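You operate a simulated robot arm through the tools that you are given. There is no shell and no other tool. Be economical: measure what you need, move in short steps, check, and stop when the job is done.

You are at the controls of a simulated two-armed robot. One attempt, no reset.

TASK
Wipe up the spill on the top of the games table with the blue cloth and put it back.

The check looks at the end state, three seconds after you hand in, the way a careful person would. Anything else that was tipped, shoved, dropped, spilled or broken makes it a failure. Flat cloth is picked up by pressing the open fingertips on it (5 to 10 N) and closing them slowly along it; thin cloth reads only 2 to 8 mm in the jaws.

THE ROBOT
Two 7-joint arms with two-finger parallel grippers on one trunk, on a base that drives. Base frame: it is fixed to the floor where the robot stands at the start and does not move with it; the origin is under the middle of the robot, x ahead of it, y to its left, z up. Lengths are in m, angles in rad, forces in N, time in s.
The left shoulder is at the start at [0.07, 0.163, 1.12], the right one opposite. With the tool pointing down near the work surface each hand reaches from about 0.36 to 0.88 m from the robot's upright axis, wherever it stands, measured 20 degrees to its own side. Payload 3.43 kg a hand.
The tool frame of a hand sits at the grasp point between the pads (the TCP): z along the fingers, y along the line on which they close. The tips reach 0.034 m beyond it. Largest opening 0.128 m; finger width 0.024, thickness 0.012; the body of the gripper, 0.048 by 0.13 m, starts 0.096 m behind the TCP.
Orientation is that of the tool frame in the base frame, as [roll, pitch, yaw] about the fixed x, y, z axes, in that order (R = Rz(yaw) Ry(pitch) Rx(roll)). With the fingers straight down and closing along the base's y, the tool's x points along the base's -x, its y along +y and its z along -z.

THE INTERFACE
- The arms move only by the tool move_arm. It takes "left_rows", "right_rows" or both (then of equal length, played together; a hand with none holds still); each is a list of rows, each a list of 7 numbers: the shift along the tool's x, y, z in units of 20 mm (1.0 is 20 mm), then the turn, a rotation vector about the tool's x, y, z in units of 4 degrees (1.0 is 4 degrees), then the finger opening in m, from 0 to 0.128. In form: [[x, y, z, wx, wy, wz, jaw], ...]. A call has 1 to 10 rows; each row shifts and turns the commanded pose from where the row before left it, along the tool's axes as they then stand. A call with a number of a shift or a turn outside -1 to 1 is refused whole. Rows are played at 5 a second. More than 0.05 m and 0.15 rad between two rows, or a gripper value outside its range, and nothing of the call is played. A pose out of reach is approached as far as the arm can. The call stops where the force on the tool passes 40 N (or 10 N more than at its start, if that is more) or the arm is blocked; 0.2 s more then pass. The fingers move at their own pace (about 0.153 m/s each) and stop on an object; they squeeze with about 26 N. The grip force told is the motor's: it shows also when the fingers shut on nothing. Time passes only in rows, and 0.2 s behind the last, so rows that do not move let the fingers close. It gives the time, the measured TCP pose, the force on the tool (base axes), the opening and the grip force at its end, in the units of the frame above (readings bear some noise), with the torque about the TCP (base axes, N m) and any sound that the robot's microphone picked up.
- Cameras (640 x 400 px; columns grow to the right, rows downward): "scene" is now at [0.1231, -0.0322, 1.3285]; the picture's right is [-0.47, -0.89, 0.00], its down [-0.62, 0.32, -0.72] and it looks along [0.63, -0.33, -0.70] (base axes); focal length 290 px, centre (320, 200). "left" rides on the left gripper at [0.076, 0.011, -0.16] in its tool frame; the picture's right is [-0.15, 0.99, 0.00], its down [-0.88, -0.13, -0.46] and it looks along [-0.45, -0.07, 0.89] (tool axes); focal length 234 px, centre (320, 200). "right" rides on the right gripper at [0.076, -0.011, -0.16] in its tool frame; the picture's right is [0.15, 0.99, 0.00], its down [-0.88, 0.13, -0.46] and it looks along [-0.45, 0.07, 0.89] (tool axes); focal length 234 px, centre (320, 200). There is no depth. A picture from a camera that has moved, and an enlarged one, comes with that camera's place and axes in the base frame and with its lens. The place of the scene camera against the robot may be out by one fixed shift of up to 0.012 m in any direction.
- snapshot(camera): a new picture of that camera. It takes no simulated time.
- slide_trunk(by): slides the trunk up (or, below 0, down) by that many m; the arms and the scene camera ride with it, the base frame stays. It gives what a move gives, with no picture.
- drive_base(legs): drives the robot by 1 to 6 legs, each [ahead, left, turn to the left] in m, m and rad, along the robot's own axes; the way and the turn of a leg run together, so that a leg with both is an arc; at most 1.5 m and 3.142 rad a leg. The arms and the cameras ride along, it lands a little off, and it stops where it bumps. It gives what a move gives.
- pan_tilt(pan, tilt): turns the head with the scene camera to pan (to the left, within 1.501 rad either way) and tilt (down, from -0.506 to 1.204), counted from straight ahead of the robot. It gives what a move gives.
- zoom(camera, box): a new picture of the part [left, top, right, bottom] of that camera's present view, enlarged. It takes no simulated time.
- finish_job(): hands the job in; it is judged then, once.

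Work in short steps. Places have to be worked out from the pictures, the camera data and where the tool is seen: move nearer, look again, correct. Check each grasp and each placing, and mend what went wrong. You have 120 turns and 100 pictures in all, those below and enlarged ones among them. Open the grippers and draw the arms clear of the work before you hand the job in, unless the task says otherwise; then end with one line.

The tools are called after ">>>" by a JSON object that holds its "name" and its "arguments". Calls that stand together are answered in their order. move_arm: Moves the arms, as the interface text tells. Its arguments: {"type":"object","properties":{"left_rows":{"type":"array","items":{"type":"array","items":{"type":"number"}}},"right_rows":{"type":"array","items":{"type":"array","items":{"type":"number"}}}},"required":[]} The other tools are called the same way: slide_trunk (by) slides the trunk up or down; drive_base (legs) drives the base; pan_tilt (pan, tilt) turns the head that bears the scene camera; snapshot (camera) takes a picture; zoom (camera, box) takes an enlarged picture of a part of a camera's view; finish_job () hands the job in.

At the start:

```text
time: 0.0
left_tcp_pos: [0.7218, -0.0119, 1.0383]
left_tool_rot: [-3.14, 0.0, -3.14]
left_wrist_force: [-0.4, 0.5, -0.1]
left_moment: [-0.02, 0.04, 0.03]
left_width: 0.1279
left_gripper_force: 0.1
right_tcp_pos: [0.363, -0.3744, 0.9923]
right_tool_rot: [3.141, 0.0, -3.141]
right_wrist_force: [0.1, 0.2, 0.6]
right_moment: [0.02, 0.01, 0.0]
right_width: 0.1279
right_gripper_force: 0.1
trunk travel left (down, up): [-0.6, 0.34]
robot x, y, heading: [0.0032, -0.0021, -0.0]
head pan, tilt: [-0.483, 0.77]
```

scene: 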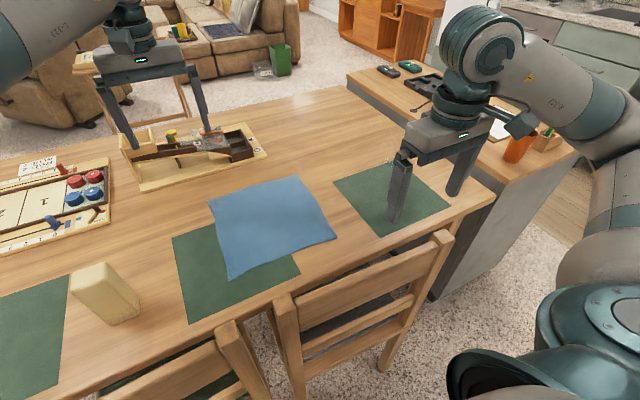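
right: 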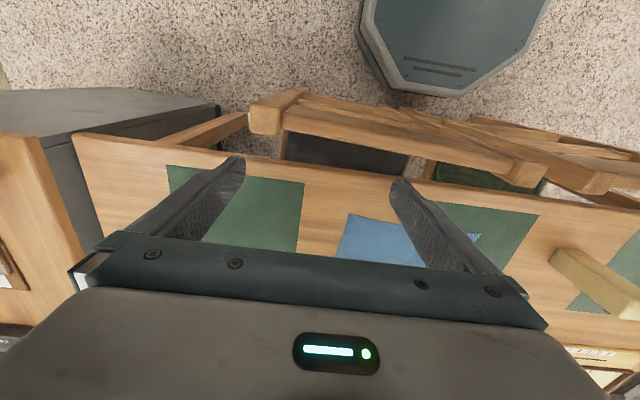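
left: 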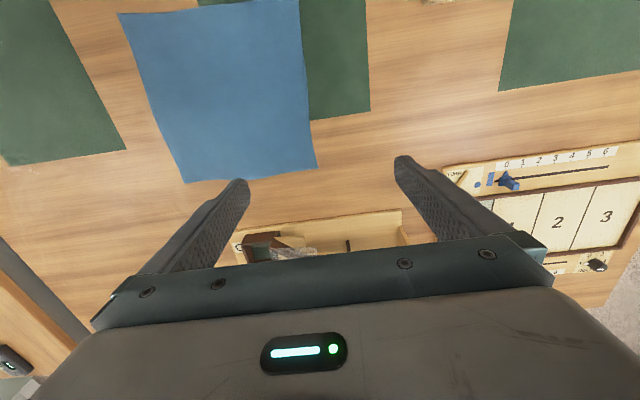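

The cloth lies on the table by a green mat; I can't see the spill yet. I'll look round with the head, starting to the left.

>>> {"name": "pan_tilt", "arguments": {"pan": 0.2, "tilt": 0.75}}

>>> {"name": "snapshot", "arguments": {"camera": "scene"}}

```text
time: 1.1
left_tcp_pos: [0.7217, -0.0131, 1.0392]
left_tool_rot: [-3.141, -0.002, 3.141]
left_wrist_force: [0.2, -0.9, -0.4]
left_moment: [-0.01, 0.02, -0.04]
left_width: 0.128
left_gripper_force: 0.0
right_tcp_pos: [0.3626, -0.3737, 0.9921]
right_tool_rot: [3.141, 0.0, -3.14]
right_wrist_force: [0.6, -0.7, 0.3]
right_moment: [-0.02, 0.0, 0.02]
right_width: 0.128
right_gripper_force: 0.1
trunk travel left (down, up): [-0.6, 0.34]
robot x, y, heading: [-0.0007, -0.0007, -0.002]
head pan, tilt: [0.201, 0.75]
```

```text
96 pictures are left
camera scene: at [0.1318, 0.0224, 1.3301], right [0.2, -0.98, 0.0], down [-0.67, -0.14, -0.73], along [0.72, 0.15, -0.68], focal length 290 px, centre (320, 200)
```

scene: 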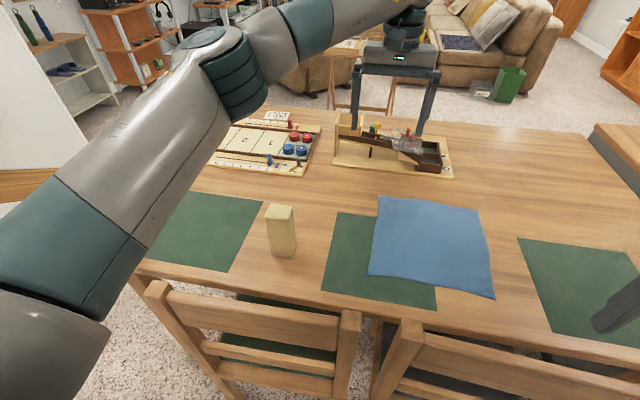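

No obvious spill; I zoom on the table top for a faint puddle.

>>> {"name": "zoom", "arguments": {"camera": "scene", "box": [320, 80, 640, 280]}}

>>> {"name": "zoom", "arguments": {"camera": "scene", "box": [140, 100, 460, 300]}}

>>> {"name": "snapshot", "arguments": {"camera": "left"}}

```text
2.00 times, centred on (480, 180) of scene
camera zoom: at [0.1318, 0.0224, 1.3301], right [0.2, -0.98, 0.0], down [-0.67, -0.14, -0.73], along [0.72, 0.15, -0.68], focal length 580 px, centre (0, 240)
```

zoom: 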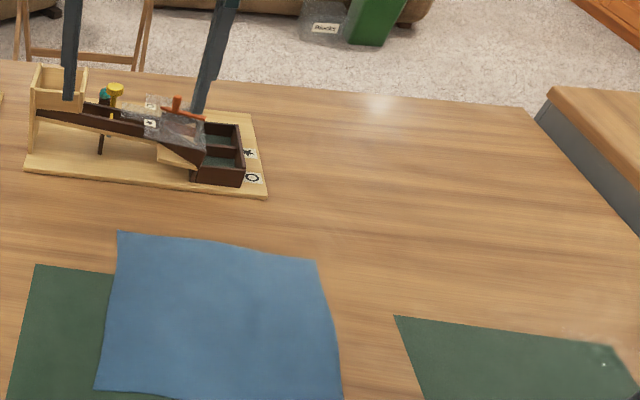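

```text
2.00 times, centred on (300, 200) of scene
camera zoom: at [0.1318, 0.0224, 1.3301], right [0.2, -0.98, 0.0], down [-0.67, -0.14, -0.73], along [0.72, 0.15, -0.68], focal length 580 px, centre (360, 200)
```

zoom: 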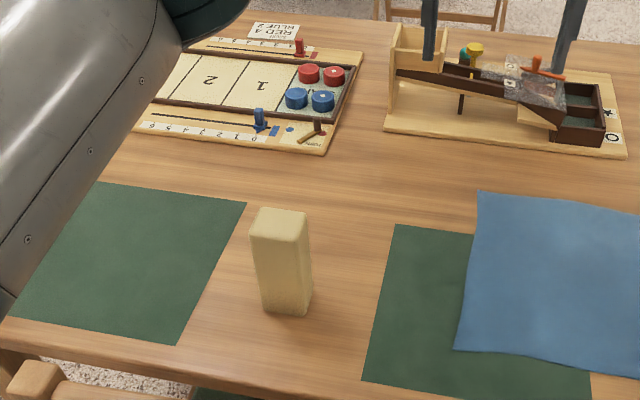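

```text
93 pictures are left
camera left: at [0.6457, -0.0021, 1.1995], right [0.15, 0.99, 0.0], down [0.88, -0.13, 0.46], along [0.45, -0.07, -0.89], focal length 234 px, centre (320, 200)
```

left: 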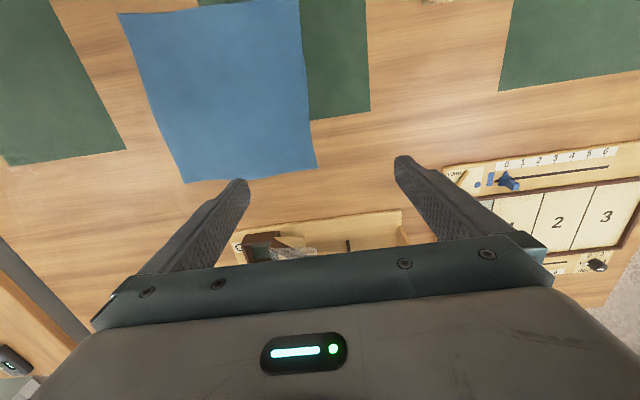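

No clear puddle so far, except a pale speck near the right mat. I look to the right and then around the room for another candidate.

>>> {"name": "pan_tilt", "arguments": {"pan": -0.6, "tilt": 0.9}}

>>> {"name": "snapshot", "arguments": {"camera": "scene"}}

>>> {"name": "zoom", "arguments": {"camera": "scene", "box": [280, 60, 520, 210]}}

>>> {"name": "pan_tilt", "arguments": {"pan": -0.8, "tilt": 0.3}}

>>> {"name": "snapshot", "arguments": {"camera": "scene"}}

>>> {"name": "pan_tilt", "arguments": {"pan": 0.7, "tilt": 0.4}}

>>> {"name": "snapshot", "arguments": {"camera": "scene"}}

```text
time: 2.2
left_tcp_pos: [0.7227, -0.0123, 1.0393]
left_tool_rot: [-3.142, -0.002, 3.141]
left_wrist_force: [0.1, -0.7, -0.7]
left_moment: [0.03, 0.02, 0.02]
left_width: 0.1277
left_gripper_force: 0.1
right_tcp_pos: [0.3622, -0.3738, 0.9913]
right_tool_rot: [-3.141, 0.0, -3.141]
right_wrist_force: [0.8, -0.2, -0.4]
right_moment: [-0.02, -0.01, 0.03]
right_width: 0.128
right_gripper_force: 0.0
trunk travel left (down, up): [-0.6, 0.34]
robot x, y, heading: [0.0011, -0.0007, -0.001]
head pan, tilt: [-0.6, 0.901]
```

```text
92 pictures are left
camera scene: at [0.1129, -0.0367, 1.3182], right [-0.56, -0.83, 0.0], down [-0.65, 0.44, -0.62], along [0.51, -0.35, -0.78], focal length 290 px, centre (320, 200)
```

scene: 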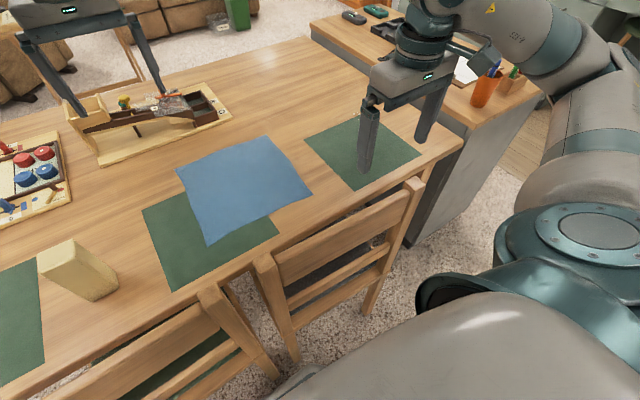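

```text
2.67 times, centred on (400, 135) of scene
camera zoom: at [0.1129, -0.0367, 1.3182], right [-0.56, -0.83, 0.0], down [-0.65, 0.44, -0.62], along [0.51, -0.35, -0.78], focal length 773 px, centre (107, 373)
```

zoom: 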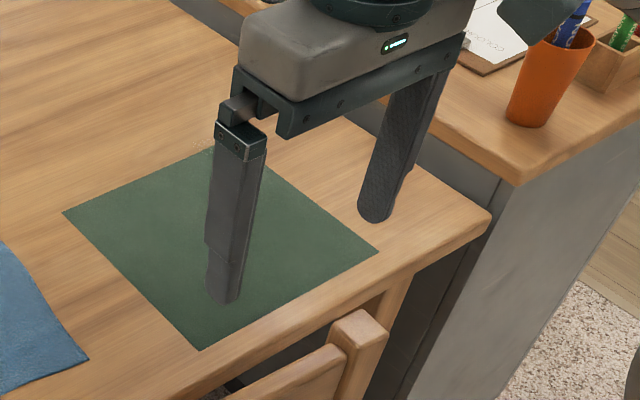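

```text
time: 3.2
left_tcp_pos: [0.7211, -0.0132, 1.0398]
left_tool_rot: [3.14, 0.001, 3.141]
left_wrist_force: [-0.1, -0.3, 0.9]
left_moment: [0.02, 0.01, 0.01]
left_width: 0.1282
left_gripper_force: 0.1
right_tcp_pos: [0.363, -0.3744, 0.9912]
right_tool_rot: [-3.14, -0.001, -3.142]
right_wrist_force: [0.0, -0.7, 0.0]
right_moment: [-0.02, -0.03, 0.0]
right_width: 0.1283
right_gripper_force: 0.0
trunk travel left (down, up): [-0.6, 0.34]
robot x, y, heading: [0.0016, 0.0018, 0.002]
head pan, tilt: [-0.799, 0.3]
```

```text
90 pictures are left
camera scene: at [0.1157, -0.061, 1.3704], right [-0.72, -0.7, 0.0], down [-0.21, 0.21, -0.95], along [0.67, -0.68, -0.3], focal length 290 px, centre (320, 200)
```

scene: 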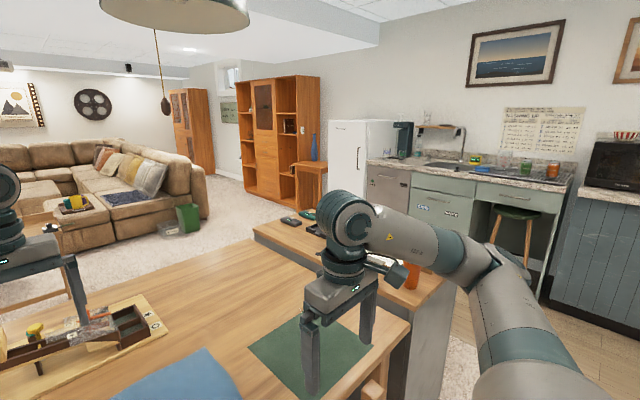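

```text
time: 4.8
left_tcp_pos: [0.7224, -0.0124, 1.0393]
left_tool_rot: [-3.141, 0.0, -3.141]
left_wrist_force: [0.3, -0.2, 0.5]
left_moment: [0.01, 0.0, -0.02]
left_width: 0.1281
left_gripper_force: 0.0
right_tcp_pos: [0.3654, -0.3744, 0.9907]
right_tool_rot: [3.141, -0.001, -3.141]
right_wrist_force: [0.3, 0.3, 0.5]
right_moment: [-0.05, 0.01, -0.02]
right_width: 0.1282
right_gripper_force: 0.2
trunk travel left (down, up): [-0.6, 0.34]
robot x, y, heading: [0.0036, 0.0019, -0.002]
head pan, tilt: [0.7, 0.4]
```

```text
89 pictures are left
camera scene: at [0.1214, 0.0656, 1.3613], right [0.64, -0.77, 0.0], down [-0.3, -0.25, -0.92], along [0.7, 0.59, -0.39], focal length 290 px, centre (320, 200)
```

scene: 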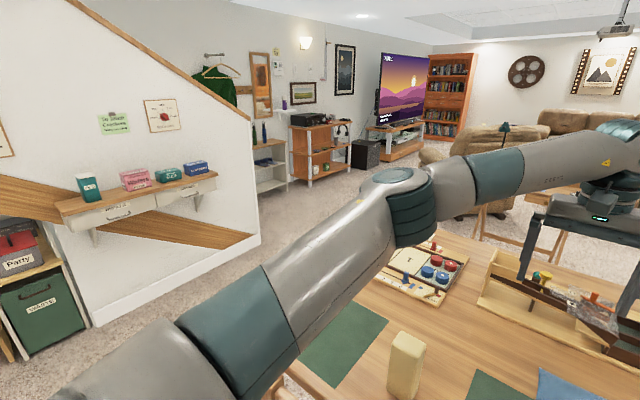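

There is a fuzzy patch at the far edge of the right mat, hidden by the right hand. I raise the right hand well out of the way and look there.

>>> {"name": "move_arm", "arguments": {"right_rows": [[0, -1, -1, 0, 0, 0, 0.128], [0, -1, -1, 0, 0, 0, 0.128], [0, -1, -1, 0, 0, 0, 0.128], [0, -1, -1, 0, 0, 0, 0.128], [0, -1, -1, 0, 0, 0, 0.128], [0, -1, -1, 0, 0, 0, 0.128]]}}

>>> {"name": "pan_tilt", "arguments": {"pan": -0.6, "tilt": 0.8}}

>>> {"name": "snapshot", "arguments": {"camera": "scene"}}

>>> {"name": "snapshot", "arguments": {"camera": "right"}}

```text
time: 6.4
left_tcp_pos: [0.7213, -0.0126, 1.0396]
left_tool_rot: [-3.14, 0.001, 3.14]
left_wrist_force: [0.4, 0.1, 0.3]
left_moment: [0.01, -0.05, 0.01]
left_width: 0.1278
left_gripper_force: 0.0
right_tcp_pos: [0.3435, -0.4931, 1.017]
right_tool_rot: [3.138, -0.332, -3.138]
right_wrist_force: [0.0, -0.8, 0.2]
right_moment: [0.0, 0.0, 0.0]
right_width: 0.1281
right_gripper_force: 0.1
trunk travel left (down, up): [-0.6, 0.34]
robot x, y, heading: [0.0001, -0.0, 0.001]
head pan, tilt: [0.7, 0.4]
stopped in row 6 (right hand): the arm was blocked; the commanded pose is now the measured one
```

```text
time: 7.9
left_tcp_pos: [0.7223, -0.0121, 1.0395]
left_tool_rot: [3.141, 0.0, -3.14]
left_wrist_force: [-0.2, -0.4, 0.2]
left_moment: [0.01, 0.01, 0.01]
left_width: 0.1279
left_gripper_force: 0.1
right_tcp_pos: [0.3445, -0.492, 1.0159]
right_tool_rot: [3.137, -0.332, -3.139]
right_wrist_force: [0.4, -0.5, 0.3]
right_moment: [0.01, -0.01, 0.01]
right_width: 0.1281
right_gripper_force: 0.1
trunk travel left (down, up): [-0.6, 0.34]
robot x, y, heading: [-0.0017, -0.0019, 0.0]
head pan, tilt: [-0.6, 0.799]
```

```text
88 pictures are left
camera scene: at [0.1171, -0.0395, 1.3262], right [-0.56, -0.83, 0.0], down [-0.59, 0.4, -0.7], along [0.58, -0.39, -0.72], focal length 290 px, centre (320, 200)
```

scene: 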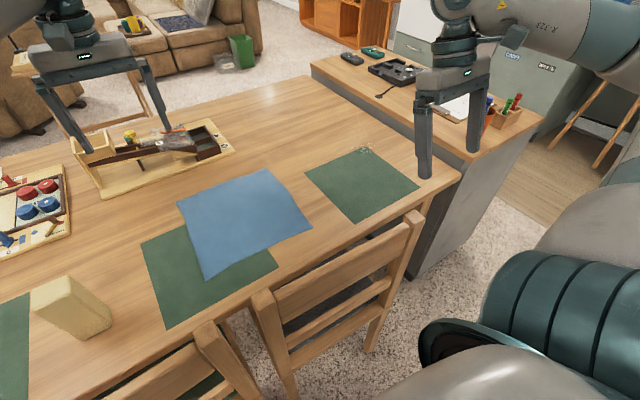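

```text
87 pictures are left
camera right: at [0.3248, -0.5043, 1.191], right [-0.14, 0.99, 0.05], down [0.98, 0.13, 0.14], along [0.14, 0.07, -0.99], focal length 234 px, centre (320, 200)
```

right: 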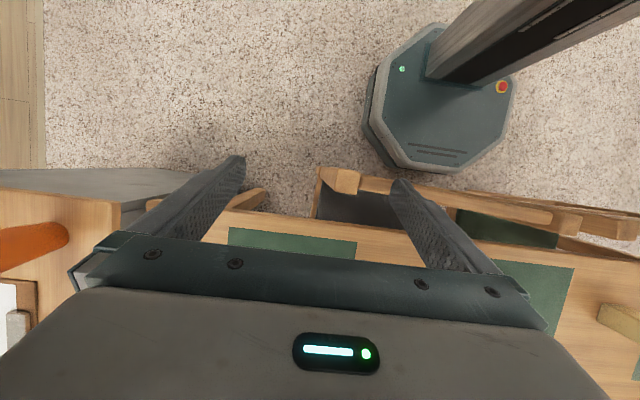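

A speckled patch shows at the mat's far corner near (365,150). I zoom in.

>>> {"name": "zoom", "arguments": {"camera": "scene", "box": [300, 120, 428, 200]}}

```text
5.00 times, centred on (364, 160) of scene
camera zoom: at [0.1171, -0.0395, 1.3262], right [-0.56, -0.83, 0.0], down [-0.59, 0.4, -0.7], along [0.58, -0.39, -0.72], focal length 1450 px, centre (100, 400)
```

zoom: 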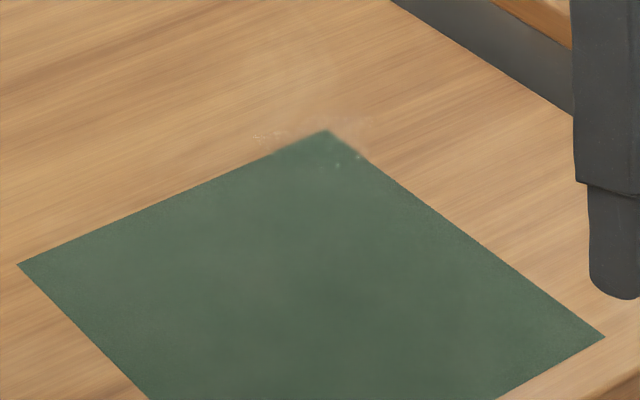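

Table top comes out at z≈0.75, cloth a ~0.27 m square centred near (0.66,-0.16), and the clear spill near (0.69,-0.60), a bit out of the right hand's reach. Chairs start at x≈0.34 and the base front is near 0.28, so I back off a touch and slide the base right 0.2 m.

>>> {"name": "drive_base", "arguments": {"legs": [[-0.04, 0, 0], [0, -0.2, 0]]}}

>>> {"name": "move_arm", "arguments": {"right_rows": [[-1, 0, 0, 0, -1, 0, 0.128], [-1, 0, 0, 0, -1, 0, 0.128], [-1, 0, 0, 0, -1, 0, 0.128], [-1, 0, 0, 0, -1, 0, 0.128], [-1, 0, 0, 0, -0.75, 0, 0.128]]}}

```text
time: 9.9
left_tcp_pos: [0.6818, -0.2101, 1.0401]
left_tool_rot: [-3.142, 0.0, -3.141]
left_wrist_force: [0.5, 0.5, 0.4]
left_moment: [0.02, 0.02, 0.0]
left_width: 0.128
left_gripper_force: 0.0
right_tcp_pos: [0.305, -0.6908, 1.016]
right_tool_rot: [3.139, -0.332, -3.137]
right_wrist_force: [0.8, -0.6, -0.2]
right_moment: [0.04, -0.04, -0.03]
right_width: 0.128
right_gripper_force: 0.1
trunk travel left (down, up): [-0.6, 0.34]
robot x, y, heading: [-0.0396, -0.2013, -0.0]
head pan, tilt: [-0.6, 0.799]
```

```text
time: 11.1
left_tcp_pos: [0.6812, -0.2097, 1.0393]
left_tool_rot: [3.141, 0.0, 3.14]
left_wrist_force: [0.2, -0.7, -0.3]
left_moment: [0.0, -0.02, -0.03]
left_width: 0.1279
left_gripper_force: 0.2
right_tcp_pos: [0.4036, -0.6897, 0.9963]
right_tool_rot: [3.138, -0.001, -3.138]
right_wrist_force: [-0.9, 0.4, 0.3]
right_moment: [0.01, 0.0, 0.04]
right_width: 0.1279
right_gripper_force: 0.0
trunk travel left (down, up): [-0.6, 0.34]
robot x, y, heading: [-0.0428, -0.1997, -0.0]
head pan, tilt: [-0.6, 0.799]
```

Drive and hand went as wanted. Now I carry the right hand forward over the spill region (to ≈(0.60,-0.61)) and look.

>>> {"name": "move_arm", "arguments": {"right_rows": [[-1, 0.4, 0, 0, 0, 0, 0.128], [-1, 0.4, 0, 0, 0, 0, 0.128], [-1, 0.4, 0, 0, 0, 0, 0.128], [-1, 0.4, 0, 0, 0, 0, 0.128], [-1, 0.4, 0, 0, 0, 0, 0.128], [-1, 0.4, 0, 0, 0, 0, 0.128], [-1, 0.4, 0, 0, 0, 0, 0.128], [-1, 0.4, 0, 0, 0, 0, 0.128], [-1, 0.4, 0, 0, 0, 0, 0.128], [-1, 0.4, 0, 0, 0, 0, 0.128]]}}

>>> {"name": "snapshot", "arguments": {"camera": "right"}}

>>> {"name": "snapshot", "arguments": {"camera": "scene"}}

```text
time: 13.3
left_tcp_pos: [0.682, -0.2088, 1.0389]
left_tool_rot: [3.141, 0.0, 3.141]
left_wrist_force: [0.4, -0.8, -0.1]
left_moment: [-0.03, 0.02, -0.02]
left_width: 0.128
left_gripper_force: 0.0
right_tcp_pos: [0.603, -0.6102, 0.9957]
right_tool_rot: [3.14, -0.003, -3.141]
right_wrist_force: [0.0, -0.1, 0.0]
right_moment: [0.01, 0.0, -0.05]
right_width: 0.1282
right_gripper_force: 0.0
trunk travel left (down, up): [-0.6, 0.34]
robot x, y, heading: [-0.0387, -0.1964, -0.001]
head pan, tilt: [-0.6, 0.799]
```

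```text
85 pictures are left
camera right: at [0.5269, -0.6207, 1.1552], right [-0.15, 0.99, 0.0], down [0.88, 0.13, 0.45], along [0.45, 0.07, -0.89], focal length 234 px, centre (320, 200)
```

right: 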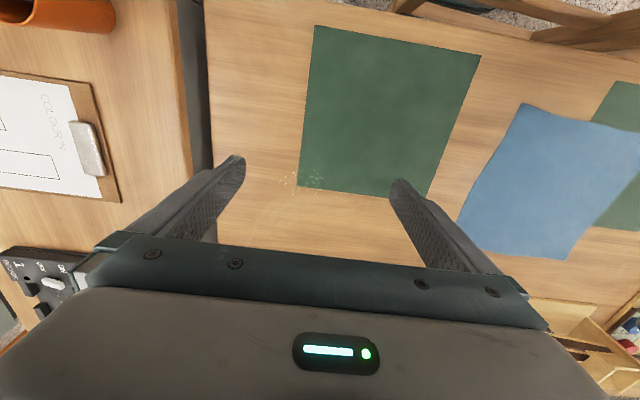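

```text
84 pictures are left
camera scene: at [0.0778, -0.2368, 1.3261], right [-0.56, -0.83, 0.0], down [-0.59, 0.4, -0.7], along [0.57, -0.39, -0.72], focal length 290 px, centre (320, 200)
```

scene: 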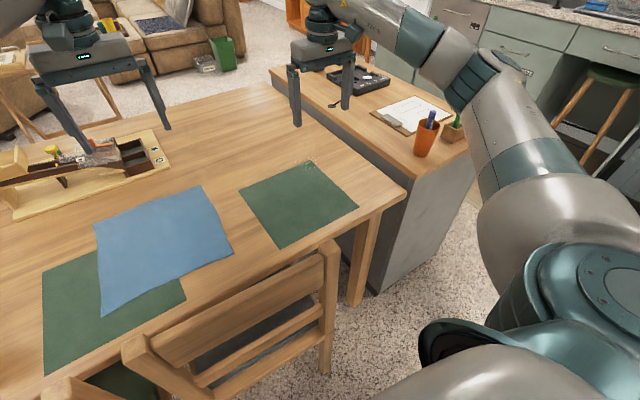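

>>> {"name": "zoom", "arguments": {"camera": "right", "box": [230, 130, 430, 255]}}

>>> {"name": "zoom", "arguments": {"camera": "scene", "box": [240, 110, 368, 190]}}

```text
3.20 times, centred on (330, 192) of right
camera zoom: at [0.5269, -0.6207, 1.1552], right [-0.15, 0.99, 0.0], down [0.88, 0.13, 0.45], along [0.45, 0.07, -0.89], focal length 749 px, centre (288, 224)
```

zoom: 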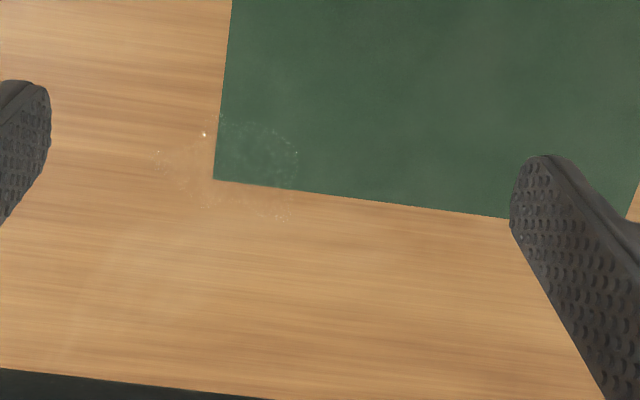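

```text
5.00 times, centred on (304, 150) of scene
camera zoom: at [0.0778, -0.2368, 1.3261], right [-0.56, -0.83, 0.0], down [-0.59, 0.4, -0.7], along [0.57, -0.39, -0.72], focal length 1450 px, centre (400, 450)
```

zoom: 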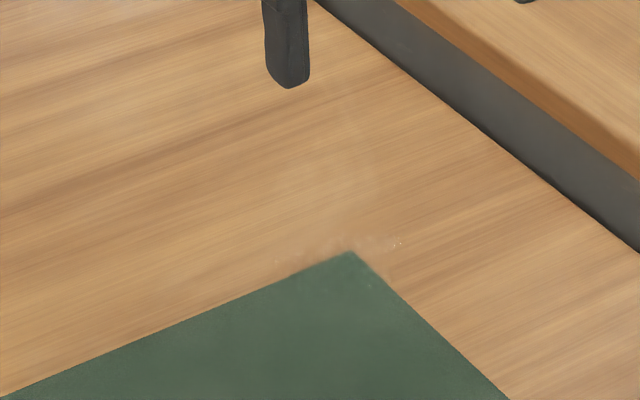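

The clear spill is a patch about 9 cm across around the mat's far-right corner, centre ≈(0.70,-0.628). I'll pinch the cloth near its right edge (≈(0.65,-0.25)); first I shift both hands left so the left one clears the space.

>>> {"name": "move_arm", "arguments": {"left_rows": [[0, 1, 0, 0, 0, 0, 0.128], [0, 1, 0, 0, 0, 0, 0.128], [0, 1, 0, 0, 0, 0, 0.128], [0, 1, 0, 0, 0, 0, 0.128], [0, 1, 0, 0, 0, 0, 0.128], [0, 1, 0, 0, 0, 0, 0.128], [0, 1, 0, 0, 0, 0, 0.128], [0, 1, 0, 0, 0, 0, 0.128], [0, 1, 0, 0, 0, 0, 0.128], [0, 1, 0, 0, 0, 0, 0.128]], "right_rows": [[-0.1, 0.9, 0, 0, 0, 0, 0.128], [-0.1, 0.9, 0, 0, 0, 0, 0.128], [-0.1, 0.9, 0, 0, 0, 0, 0.128], [-0.1, 0.9, 0, 0, 0, 0, 0.128], [-0.1, 0.9, 0, 0, 0, 0, 0.128], [-0.1, 0.9, 0, 0, 0, 0, 0.128], [-0.1, 0.9, 0, 0, 0, 0, 0.128], [-0.1, 0.9, 0, 0, 0, 0, 0.128], [-0.1, 0.9, 0, 0, 0, 0, 0.128], [-0.1, 0.9, 0, 0, 0, 0, 0.128]]}}

>>> {"name": "move_arm", "arguments": {"left_rows": [[0, 1, 0, 0, 0, 0, 0.128], [0, 1, 0, 0, 0, 0, 0.128], [0, 1, 0, 0, 0, 0, 0.128], [0, 1, 0, 0, 0, 0, 0.128], [0, 1, 0, 0, 0, 0, 0.128], [0, 1, 0, 0, 0, 0, 0.128], [0, 1, 0, 0, 0, 0, 0.128], [0, 1, 0, 0, 0, 0, 0.128], [0, 1, 0, 0, 0, 0, 0.128], [0, 1, 0, 0, 0, 0, 0.128]], "right_rows": [[-0.1, 0.9, 0, 0, 0, 0, 0.128], [-0.1, 0.9, 0, 0, 0, 0, 0.128], [-0.1, 0.9, 0, 0, 0, 0, 0.128], [-0.1, 0.9, 0, 0, 0, 0, 0.128], [-0.1, 0.9, 0, 0, 0, 0, 0.128], [-0.1, 0.9, 0, 0, 0, 0, 0.128], [-0.1, 0.9, 0, 0, 0, 0, 0.128], [-0.1, 0.9, 0, 0, 0, 0, 0.128], [-0.1, 0.9, 0, 0, 0, 0, 0.128], [-0.1, 0.9, 0, 0, 0, 0, 0.128]]}}

>>> {"name": "snapshot", "arguments": {"camera": "right"}}

>>> {"name": "pan_tilt", "arguments": {"pan": -0.1, "tilt": 0.8}}

>>> {"name": "snapshot", "arguments": {"camera": "scene"}}

```text
time: 15.5
left_tcp_pos: [0.6827, -0.0073, 1.0385]
left_tool_rot: [-3.14, -0.001, 3.14]
left_wrist_force: [0.4, -0.4, 0.8]
left_moment: [-0.04, 0.0, -0.01]
left_width: 0.128
left_gripper_force: 0.1
right_tcp_pos: [0.6229, -0.4292, 0.9982]
right_tool_rot: [3.139, 0.001, -3.14]
right_wrist_force: [0.1, 0.3, 1.0]
right_moment: [0.0, -0.01, -0.01]
right_width: 0.1281
right_gripper_force: 0.0
trunk travel left (down, up): [-0.6, 0.34]
robot x, y, heading: [-0.0416, -0.1974, -0.0]
head pan, tilt: [-0.6, 0.799]
```

```text
time: 17.7
left_tcp_pos: [0.6815, 0.1923, 1.0405]
left_tool_rot: [-3.14, -0.002, -3.138]
left_wrist_force: [0.7, 1.0, -0.7]
left_moment: [0.01, -0.01, -0.02]
left_width: 0.1281
left_gripper_force: 0.1
right_tcp_pos: [0.6418, -0.2471, 0.9969]
right_tool_rot: [3.139, -0.001, -3.14]
right_wrist_force: [-0.4, 0.5, 0.4]
right_moment: [0.0, -0.03, -0.01]
right_width: 0.128
right_gripper_force: 0.1
trunk travel left (down, up): [-0.6, 0.34]
robot x, y, heading: [-0.0379, -0.1975, 0.002]
head pan, tilt: [-0.6, 0.799]
```

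```text
81 pictures are left
camera right: at [0.5653, -0.2589, 1.1567], right [-0.15, 0.99, 0.0], down [0.88, 0.13, 0.46], along [0.45, 0.07, -0.89], focal length 234 px, centre (320, 200)
```

right: 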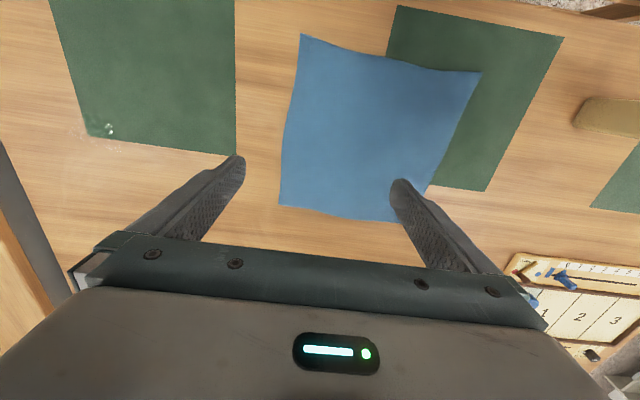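

```text
time: 18.7
left_tcp_pos: [0.6806, 0.1909, 1.0394]
left_tool_rot: [3.141, 0.0, 3.141]
left_wrist_force: [-0.3, 0.1, 1.1]
left_moment: [0.01, 0.04, -0.03]
left_width: 0.128
left_gripper_force: 0.1
right_tcp_pos: [0.642, -0.2495, 0.9977]
right_tool_rot: [3.139, -0.001, 3.141]
right_wrist_force: [-0.2, -0.1, -0.4]
right_moment: [0.01, 0.02, 0.04]
right_width: 0.1281
right_gripper_force: 0.0
trunk travel left (down, up): [-0.6, 0.34]
robot x, y, heading: [-0.043, -0.1979, -0.002]
head pan, tilt: [-0.099, 0.799]
```

```text
80 pictures are left
camera scene: at [0.0907, -0.1995, 1.3261], right [-0.1, -0.99, 0.0], down [-0.71, 0.07, -0.7], along [0.69, -0.07, -0.72], focal length 290 px, centre (320, 200)
```

scene: 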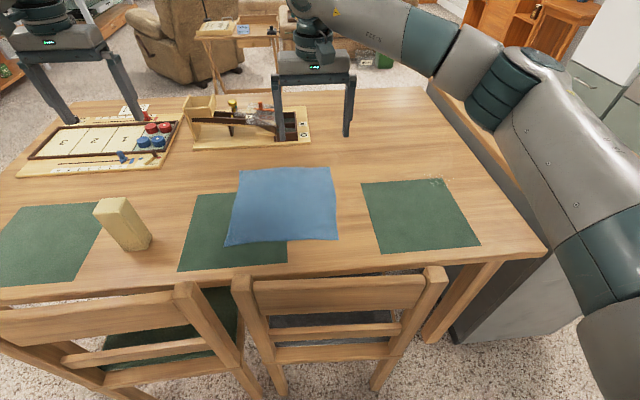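

The cloth corners check: near (0.515,-0.02/-0.292), far (0.795,-0.03/-0.30). I descend at (0.652,-0.245) with the jaw at 0.06 to just above the cloth.

>>> {"name": "move_arm", "arguments": {"right_rows": [[-0.5, 0.2, 1, 0, 0, 0, 0.06], [0, 0, 1, 0, 0, 0, 0.06], [0, 0, 1, 0, 0, 0, 0.06], [0, 0, 1, 0, 0, 0, 0.06], [0, 0, 1, 0, 0, 0, 0.06], [0, 0, 1, 0, 0, 0, 0.06], [0, 0, 1, 0, 0, 0, 0.06], [0, 0, 1, 0, 0, 0, 0.06], [0, 0, 1, 0, 0, 0, 0.06], [0, 0, 0.5, 0, 0, 0, 0.06]]}}

>>> {"name": "snapshot", "arguments": {"camera": "right"}}

```text
time: 20.9
left_tcp_pos: [0.6809, 0.1895, 1.0389]
left_tool_rot: [3.141, 0.0, 3.141]
left_wrist_force: [-0.3, 0.7, 0.0]
left_moment: [0.0, 0.02, 0.0]
left_width: 0.128
left_gripper_force: 0.0
right_tcp_pos: [0.6526, -0.2458, 0.8082]
right_tool_rot: [3.139, -0.001, -3.14]
right_wrist_force: [-0.7, -0.4, -0.1]
right_moment: [0.04, -0.03, 0.01]
right_width: 0.06
right_gripper_force: 0.0
trunk travel left (down, up): [-0.6, 0.34]
robot x, y, heading: [-0.036, -0.1999, -0.001]
head pan, tilt: [-0.099, 0.799]
```

```text
79 pictures are left
camera right: at [0.575, -0.2567, 0.9668], right [-0.15, 0.99, 0.0], down [0.88, 0.13, 0.46], along [0.45, 0.07, -0.89], focal length 234 px, centre (320, 200)
```

right: 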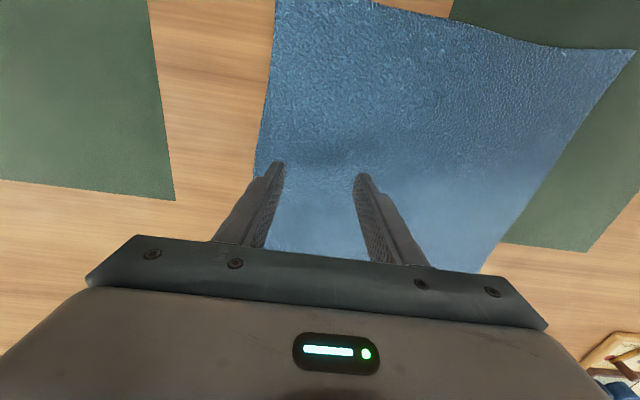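

Tips are just above the cloth, the right finger close to its edge; I shift 1 cm inward and press down in small steps.

>>> {"name": "move_arm", "arguments": {"right_rows": [[0, 0.5, 0.2, 0, 0, 0, 0.06], [0, 0, 0.3, 0, 0, 0, 0.06], [0, 0, 0.25, 0, 0, 0, 0.06], [0, 0, 0.25, 0, 0, 0, 0.06]]}}

```text
time: 21.9
left_tcp_pos: [0.681, 0.189, 1.0397]
left_tool_rot: [3.141, 0.002, -3.141]
left_wrist_force: [0.3, 0.0, 0.1]
left_moment: [0.0, 0.0, 0.0]
left_width: 0.1281
left_gripper_force: 0.1
right_tcp_pos: [0.6517, -0.2342, 0.7882]
right_tool_rot: [3.138, 0.0, -3.139]
right_wrist_force: [0.2, 0.3, -0.1]
right_moment: [-0.03, -0.01, 0.0]
right_width: 0.06
right_gripper_force: 0.0
trunk travel left (down, up): [-0.6, 0.34]
robot x, y, heading: [-0.0431, -0.2011, 0.002]
head pan, tilt: [-0.099, 0.799]
```

No contact yet at tip z≈0.754; continue in 2 mm steps.

>>> {"name": "move_arm", "arguments": {"right_rows": [[0, 0, 0.1, 0, 0, 0, 0.06], [0, 0, 0.1, 0, 0, 0, 0.06]]}}

>>> {"name": "move_arm", "arguments": {"right_rows": [[0, 0, 0.1, 0, 0, 0, 0.06]]}}

```text
time: 22.5
left_tcp_pos: [0.6796, 0.1895, 1.0396]
left_tool_rot: [3.141, 0.0, -3.141]
left_wrist_force: [-0.2, -0.4, 0.2]
left_moment: [0.03, 0.03, -0.02]
left_width: 0.1282
left_gripper_force: 0.0
right_tcp_pos: [0.6505, -0.2342, 0.7863]
right_tool_rot: [3.138, 0.003, -3.141]
right_wrist_force: [0.6, 0.2, 8.6]
right_moment: [-0.21, 0.0, 0.02]
right_width: 0.06
right_gripper_force: 0.1
trunk travel left (down, up): [-0.6, 0.34]
robot x, y, heading: [-0.0379, -0.1987, -0.003]
head pan, tilt: [-0.099, 0.799]
```

```text
time: 22.9
left_tcp_pos: [0.68, 0.19, 1.0413]
left_tool_rot: [-3.141, 0.002, -3.142]
left_wrist_force: [-0.8, 0.1, -0.3]
left_moment: [0.02, -0.01, 0.01]
left_width: 0.1282
left_gripper_force: 0.0
right_tcp_pos: [0.651, -0.2351, 0.7852]
right_tool_rot: [3.139, 0.004, -3.14]
right_wrist_force: [1.6, -0.5, 20.7]
right_moment: [-0.67, -0.04, 0.06]
right_width: 0.0602
right_gripper_force: 0.1
trunk travel left (down, up): [-0.6, 0.34]
robot x, y, heading: [-0.0363, -0.1961, 0.006]
head pan, tilt: [-0.099, 0.799]
```

20 N is too much; I back off 2 mm (≈8 N) and close slowly.

>>> {"name": "move_arm", "arguments": {"right_rows": [[0, 0, -0.1, 0, 0, 0, 0.06], [0, 0, 0, 0, 0, 0, 0.054], [0, 0, 0, 0, 0, 0, 0.048], [0, 0, 0, 0, 0, 0, 0.042], [0, 0, 0, 0, 0, 0, 0.036], [0, 0, 0, 0, 0, 0, 0.03]]}}

>>> {"name": "move_arm", "arguments": {"right_rows": [[0, 0, 0, 0, 0, 0, 0.025], [0, 0, 0, 0, 0, 0, 0.02], [0, 0, 0, 0, 0, 0, 0.015], [0, 0, 0, 0, 0, 0, 0.01], [0, 0, 0, 0, 0, 0, 0.005], [0, 0, 0, 0, 0, 0, 0], [0, 0, 0, 0, 0, 0, 0]]}}

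>>> {"name": "snapshot", "arguments": {"camera": "right"}}

```text
time: 24.3
left_tcp_pos: [0.6786, 0.1902, 1.041]
left_tool_rot: [3.141, 0.001, -3.142]
left_wrist_force: [-0.7, 0.3, 0.8]
left_moment: [0.02, 0.02, -0.01]
left_width: 0.1278
left_gripper_force: 0.1
right_tcp_pos: [0.6507, -0.2339, 0.7851]
right_tool_rot: [3.138, 0.002, -3.137]
right_wrist_force: [0.3, 1.6, 17.0]
right_moment: [-0.14, 0.0, 0.0]
right_width: 0.0281
right_gripper_force: 0.0
trunk travel left (down, up): [-0.6, 0.34]
robot x, y, heading: [-0.0421, -0.1955, 0.005]
head pan, tilt: [-0.099, 0.799]
```

```text
time: 25.9
left_tcp_pos: [0.6795, 0.1888, 1.0404]
left_tool_rot: [-3.142, 0.003, 3.141]
left_wrist_force: [0.9, 0.1, -0.1]
left_moment: [-0.02, 0.02, 0.0]
left_width: 0.1279
left_gripper_force: 0.0
right_tcp_pos: [0.6501, -0.2356, 0.7854]
right_tool_rot: [3.138, 0.002, -3.139]
right_wrist_force: [0.2, -1.1, 18.0]
right_moment: [-0.15, -0.04, 0.01]
right_width: 0.0058
right_gripper_force: 26.1
trunk travel left (down, up): [-0.6, 0.34]
robot x, y, heading: [-0.0437, -0.1979, 0.001]
head pan, tilt: [-0.099, 0.799]
```

```text
78 pictures are left
camera right: at [0.5734, -0.2469, 0.9443], right [-0.15, 0.99, 0.0], down [0.88, 0.13, 0.46], along [0.45, 0.07, -0.89], focal length 234 px, centre (320, 200)
```

right: 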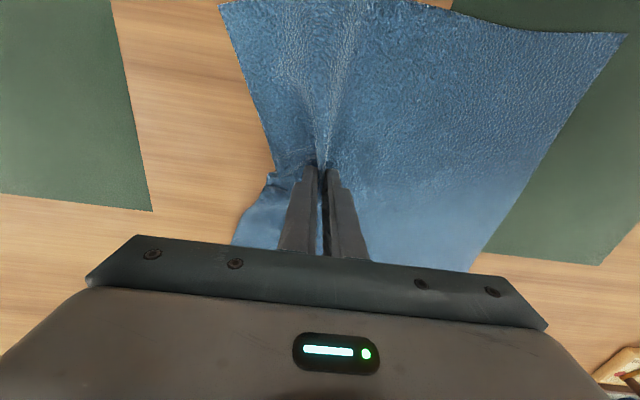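

Width 5.8 mm with full grip: cloth is pinched. Lift straight up and check.

>>> {"name": "move_arm", "arguments": {"right_rows": [[0, 0, -0.5, 0, 0, 0, 0], [0, 0, -0.7, 0, 0, 0, 0], [0, 0, -1, 0, 0, 0, 0], [0, 0, -1, 0, 0, 0, 0], [0, 0, -1, 0, 0, 0, 0], [0, 0, -1, 0, 0, 0, 0], [0, 0, -1, 0, 0, 0, 0], [0, 0, -1, 0, 0, 0, 0]]}}

>>> {"name": "snapshot", "arguments": {"camera": "scene"}}

```text
time: 27.7
left_tcp_pos: [0.6803, 0.1899, 1.0393]
left_tool_rot: [-3.141, -0.001, 3.141]
left_wrist_force: [0.1, -0.7, -0.2]
left_moment: [0.03, -0.02, 0.0]
left_width: 0.1278
left_gripper_force: 0.0
right_tcp_pos: [0.6496, -0.2356, 0.9273]
right_tool_rot: [3.139, 0.002, -3.139]
right_wrist_force: [0.1, -0.4, 0.0]
right_moment: [-0.01, 0.03, 0.0]
right_width: 0.0026
right_gripper_force: 25.9
trunk travel left (down, up): [-0.6, 0.34]
robot x, y, heading: [-0.0405, -0.1988, 0.004]
head pan, tilt: [-0.099, 0.799]
```

```text
77 pictures are left
camera scene: at [0.0904, -0.1995, 1.3261], right [-0.1, -1.0, 0.0], down [-0.71, 0.07, -0.7], along [0.69, -0.07, -0.72], focal length 290 px, centre (320, 200)
```

scene: 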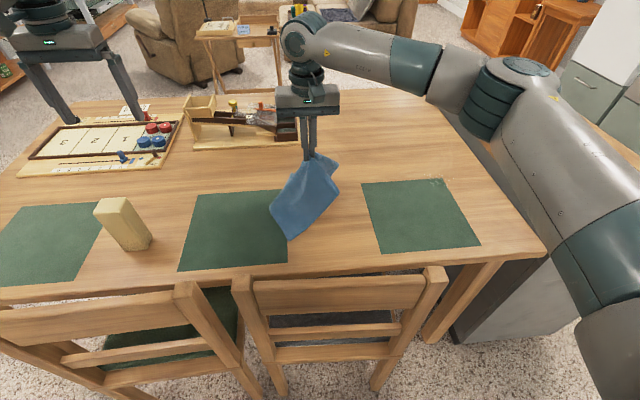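

Cloth hangs from the right hand. I raise it further and carry it over the spill.

>>> {"name": "move_arm", "arguments": {"right_rows": [[0, 0, -1, 0, 0, 0, 0], [0, 0, -1, 0, 0, 0, 0], [0, -0.5, -1, 0, 0, 0, 0], [-0.2, -1, -0.5, 0, 0, 0, 0], [-0.2, -1, 0, 0, 0, 0, 0], [-0.2, -1, 0, 0, 0, 0, 0], [-0.2, -1, 0, 0, 0, 0, 0], [-0.2, -1, 0, 0, 0, 0, 0], [-0.2, -1, 0, 0, 0, 0, 0], [-0.2, -1, 0, 0, 0, 0, 0]]}}

>>> {"name": "move_arm", "arguments": {"right_rows": [[-0.2, -1, 0, 0, 0, 0, 0], [-0.2, -1, 0, 0, 0, 0, 0], [-0.2, -1, 0, 0, 0, 0, 0], [-0.2, -1, 0, 0, 0, 0, 0], [-0.2, -1, 0, 0, 0, 0, 0], [-0.2, -1, 0, 0, 0, 0, 0], [-0.2, -1, 0, 0, 0, 0, 0], [0, -1, 0, 0, 0, 0, 0], [0, -1, 0, 0, 0, 0, 0], [0, -1, 0, 0, 0, 0, 0]]}}

>>> {"name": "pan_tilt", "arguments": {"pan": -0.5, "tilt": 0.75}}

>>> {"name": "snapshot", "arguments": {"camera": "scene"}}

```text
time: 29.9
left_tcp_pos: [0.6812, 0.1902, 1.0382]
left_tool_rot: [-3.141, 0.0, -3.14]
left_wrist_force: [0.2, -0.6, -0.7]
left_moment: [0.02, -0.02, 0.03]
left_width: 0.1281
left_gripper_force: 0.1
right_tcp_pos: [0.68, -0.3861, 0.998]
right_tool_rot: [3.137, -0.002, -3.139]
right_wrist_force: [0.2, -0.9, 0.5]
right_moment: [-0.01, 0.0, -0.02]
right_width: 0.0023
right_gripper_force: 26.1
trunk travel left (down, up): [-0.6, 0.34]
robot x, y, heading: [-0.0395, -0.1968, -0.002]
head pan, tilt: [-0.099, 0.799]
```

```text
time: 32.1
left_tcp_pos: [0.6806, 0.1902, 1.0396]
left_tool_rot: [3.141, 0.0, 3.141]
left_wrist_force: [0.8, -1.1, -0.8]
left_moment: [0.03, 0.03, 0.01]
left_width: 0.1282
left_gripper_force: 0.0
right_tcp_pos: [0.7095, -0.586, 0.9969]
right_tool_rot: [3.138, -0.001, -3.137]
right_wrist_force: [-0.8, -0.3, -0.5]
right_moment: [0.02, 0.01, 0.0]
right_width: 0.0025
right_gripper_force: 26.5
trunk travel left (down, up): [-0.6, 0.34]
robot x, y, heading: [-0.0417, -0.199, 0.007]
head pan, tilt: [-0.099, 0.799]
```

```text
time: 32.9
left_tcp_pos: [0.6806, 0.1897, 1.0395]
left_tool_rot: [-3.142, 0.001, -3.141]
left_wrist_force: [-0.4, -0.3, 0.3]
left_moment: [-0.01, -0.02, -0.01]
left_width: 0.128
left_gripper_force: 0.2
right_tcp_pos: [0.7082, -0.5857, 0.9971]
right_tool_rot: [3.138, -0.003, -3.139]
right_wrist_force: [0.3, 1.1, -0.4]
right_moment: [0.0, 0.0, -0.02]
right_width: 0.0026
right_gripper_force: 25.8
trunk travel left (down, up): [-0.6, 0.34]
robot x, y, heading: [-0.0429, -0.197, -0.0]
head pan, tilt: [-0.499, 0.75]
```

```text
76 pictures are left
camera scene: at [0.0833, -0.2314, 1.3301], right [-0.48, -0.88, 0.0], down [-0.6, 0.33, -0.73], along [0.64, -0.35, -0.68], focal length 290 px, centre (320, 200)
```

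scene: 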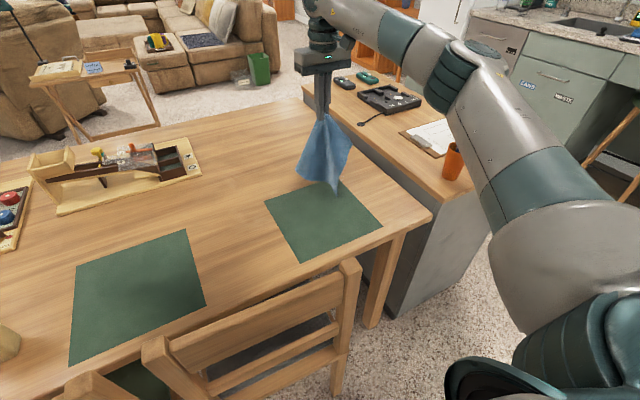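

The cloth hangs just over the spill. I lower it onto the spill at ≈(0.70,-0.625).

>>> {"name": "move_arm", "arguments": {"right_rows": [[0.1, -0.4, 1, 0, 0, 0, 0], [0.1, -0.4, 1, 0, 0, 0, 0], [0.1, -0.4, 1, 0, 0, 0, 0], [0, -0.4, 1, 0, 0, 0, 0], [0, -0.4, 1, 0, 0, 0, 0], [0, 0, 1, 0, 0, 0, 0], [0, 0, 1, 0, 0, 0, 0], [0, 0, 1, 0, 0, 0, 0], [0, 0, 0.9, 0, 0, 0, 0], [0, 0, 0.5, 0, 0, 0, 0]]}}

>>> {"name": "snapshot", "arguments": {"camera": "scene"}}

>>> {"name": "snapshot", "arguments": {"camera": "right"}}

```text
time: 35.1
left_tcp_pos: [0.6818, 0.1891, 1.0396]
left_tool_rot: [3.14, 0.001, -3.141]
left_wrist_force: [-0.3, -0.6, -0.8]
left_moment: [-0.03, 0.0, -0.01]
left_width: 0.1281
left_gripper_force: 0.1
right_tcp_pos: [0.7015, -0.6255, 0.8088]
right_tool_rot: [3.139, 0.0, -3.139]
right_wrist_force: [-0.5, 0.7, 0.5]
right_moment: [0.02, 0.0, -0.06]
right_width: 0.0024
right_gripper_force: 26.2
trunk travel left (down, up): [-0.6, 0.34]
robot x, y, heading: [-0.0436, -0.1953, -0.002]
head pan, tilt: [-0.499, 0.75]
```

```text
75 pictures are left
camera scene: at [0.0833, -0.2315, 1.3301], right [-0.48, -0.88, 0.0], down [-0.6, 0.33, -0.73], along [0.64, -0.35, -0.68], focal length 290 px, centre (320, 200)
```

scene: 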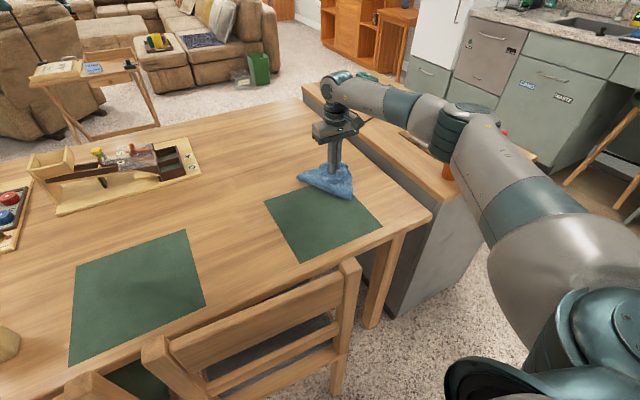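

```text
74 pictures are left
camera right: at [0.6258, -0.6362, 0.9676], right [-0.15, 0.99, 0.0], down [0.88, 0.13, 0.46], along [0.45, 0.07, -0.89], focal length 234 px, centre (320, 200)
```

right: 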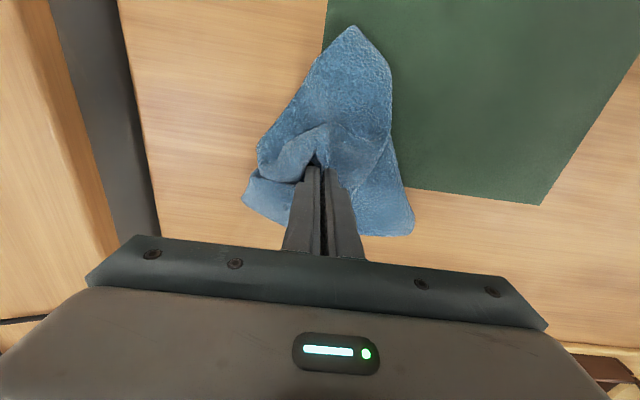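

The forearm passes near the orange cup on the cabinet; I check that clearance before going lower.

>>> {"name": "zoom", "arguments": {"camera": "scene", "box": [360, 70, 560, 195]}}

>>> {"name": "snapshot", "arguments": {"camera": "left"}}

```text
3.20 times, centred on (460, 132) of scene
camera zoom: at [0.0833, -0.2315, 1.3301], right [-0.48, -0.88, 0.0], down [-0.6, 0.33, -0.73], along [0.64, -0.35, -0.68], focal length 928 px, centre (-128, 416)
```

zoom: 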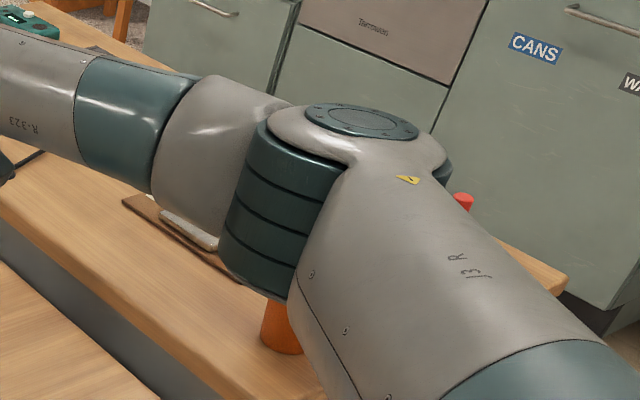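

```text
72 pictures are left
camera left: at [0.6051, 0.1999, 1.1993], right [0.15, 0.99, 0.0], down [0.88, -0.13, 0.46], along [0.45, -0.07, -0.89], focal length 234 px, centre (320, 200)
```

left: 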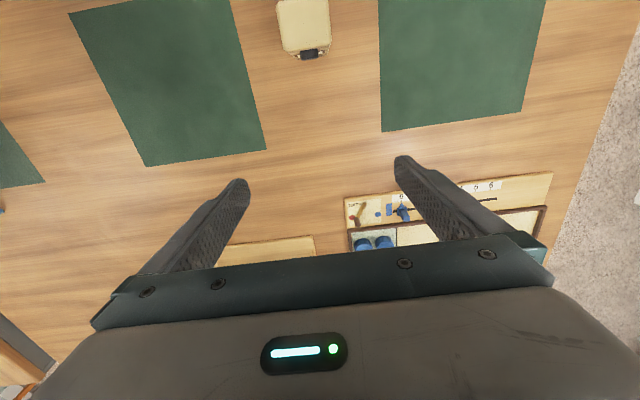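

Elbow (≈(0.36,-0.67), z≈1.05) is some 0.24 m from the cup at ≈(0.50,-0.91): safe. I press the cloth down gently on the spill.

>>> {"name": "move_arm", "arguments": {"right_rows": [[0, 0, 0.3, 0, 0, 0, 0], [0, 0, 0.2, 0, 0, 0, 0], [0, 0, 0.2, 0, 0, 0, 0], [0, 0, 0.15, 0, 0, 0, 0]]}}

```text
time: 36.1
left_tcp_pos: [0.6815, 0.1892, 1.04]
left_tool_rot: [3.141, 0.0, -3.141]
left_wrist_force: [-0.7, 0.6, 0.5]
left_moment: [0.01, 0.02, -0.02]
left_width: 0.1281
left_gripper_force: 0.2
right_tcp_pos: [0.7025, -0.6244, 0.7915]
right_tool_rot: [3.138, 0.001, -3.138]
right_wrist_force: [-0.4, -0.8, 0.9]
right_moment: [-0.02, -0.02, 0.01]
right_width: 0.0023
right_gripper_force: 25.6
trunk travel left (down, up): [-0.6, 0.34]
robot x, y, heading: [-0.0394, -0.1974, -0.002]
head pan, tilt: [-0.499, 0.75]
```

>>> {"name": "move_arm", "arguments": {"right_rows": [[0, 0, 0.1, 0, 0, 0, 0], [0, 0, 0.1, 0, 0, 0, 0], [0, 0, 0.1, 0, 0, 0, 0]]}}

```text
time: 36.9
left_tcp_pos: [0.6804, 0.1892, 1.0396]
left_tool_rot: [3.14, 0.001, -3.141]
left_wrist_force: [0.2, -0.6, -1.0]
left_moment: [0.02, 0.02, 0.03]
left_width: 0.128
left_gripper_force: 0.0
right_tcp_pos: [0.7023, -0.6252, 0.7875]
right_tool_rot: [3.138, 0.001, -3.139]
right_wrist_force: [3.3, -1.9, 10.8]
right_moment: [-0.01, -0.11, -0.04]
right_width: 0.0024
right_gripper_force: 26.4
trunk travel left (down, up): [-0.6, 0.34]
robot x, y, heading: [-0.0415, -0.203, -0.004]
head pan, tilt: [-0.499, 0.75]
```

10.8 N contact on the cloth. Start a raster wipe over ±5 cm, far side first.

>>> {"name": "move_arm", "arguments": {"right_rows": [[-1, 0, 0, 0, 0, 0, 0], [-1, 0, 0, 0, 0, 0, 0], [0, 1, 0, 0, 0, 0, 0], [0, 1, 0, 0, 0, 0, 0], [0, -1, 0, 0, 0, 0, 0], [0, -1, 0, 0, 0, 0, 0], [0, -1, 0, 0, 0, 0, 0], [0, -1, 0, 0, 0, 0, 0], [1, 0, 0, 0, 0, 0, 0], [0, 1, 0, 0, 0, 0, 0]]}}

>>> {"name": "snapshot", "arguments": {"camera": "right"}}

```text
time: 39.1
left_tcp_pos: [0.6814, 0.1903, 1.0395]
left_tool_rot: [-3.141, 0.0, 3.141]
left_wrist_force: [0.4, 0.3, -0.4]
left_moment: [-0.04, 0.02, 0.02]
left_width: 0.1279
left_gripper_force: 0.0
right_tcp_pos: [0.7207, -0.6046, 0.7855]
right_tool_rot: [-3.141, -0.001, -3.14]
right_wrist_force: [-1.7, -3.3, 9.2]
right_moment: [-0.07, 0.03, 0.0]
right_width: 0.0022
right_gripper_force: 26.1
right hand out of reach, approached as far as the arm can: row 7, 8
trunk travel left (down, up): [-0.6, 0.34]
robot x, y, heading: [-0.041, -0.201, -0.001]
head pan, tilt: [-0.499, 0.75]
```

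```text
71 pictures are left
camera right: at [0.6448, -0.6157, 0.9455], right [-0.15, 0.99, 0.0], down [0.88, 0.13, 0.45], along [0.45, 0.07, -0.89], focal length 234 px, centre (320, 200)
```

right: 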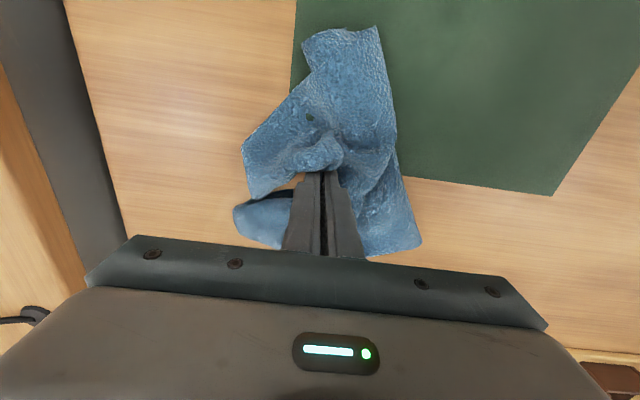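

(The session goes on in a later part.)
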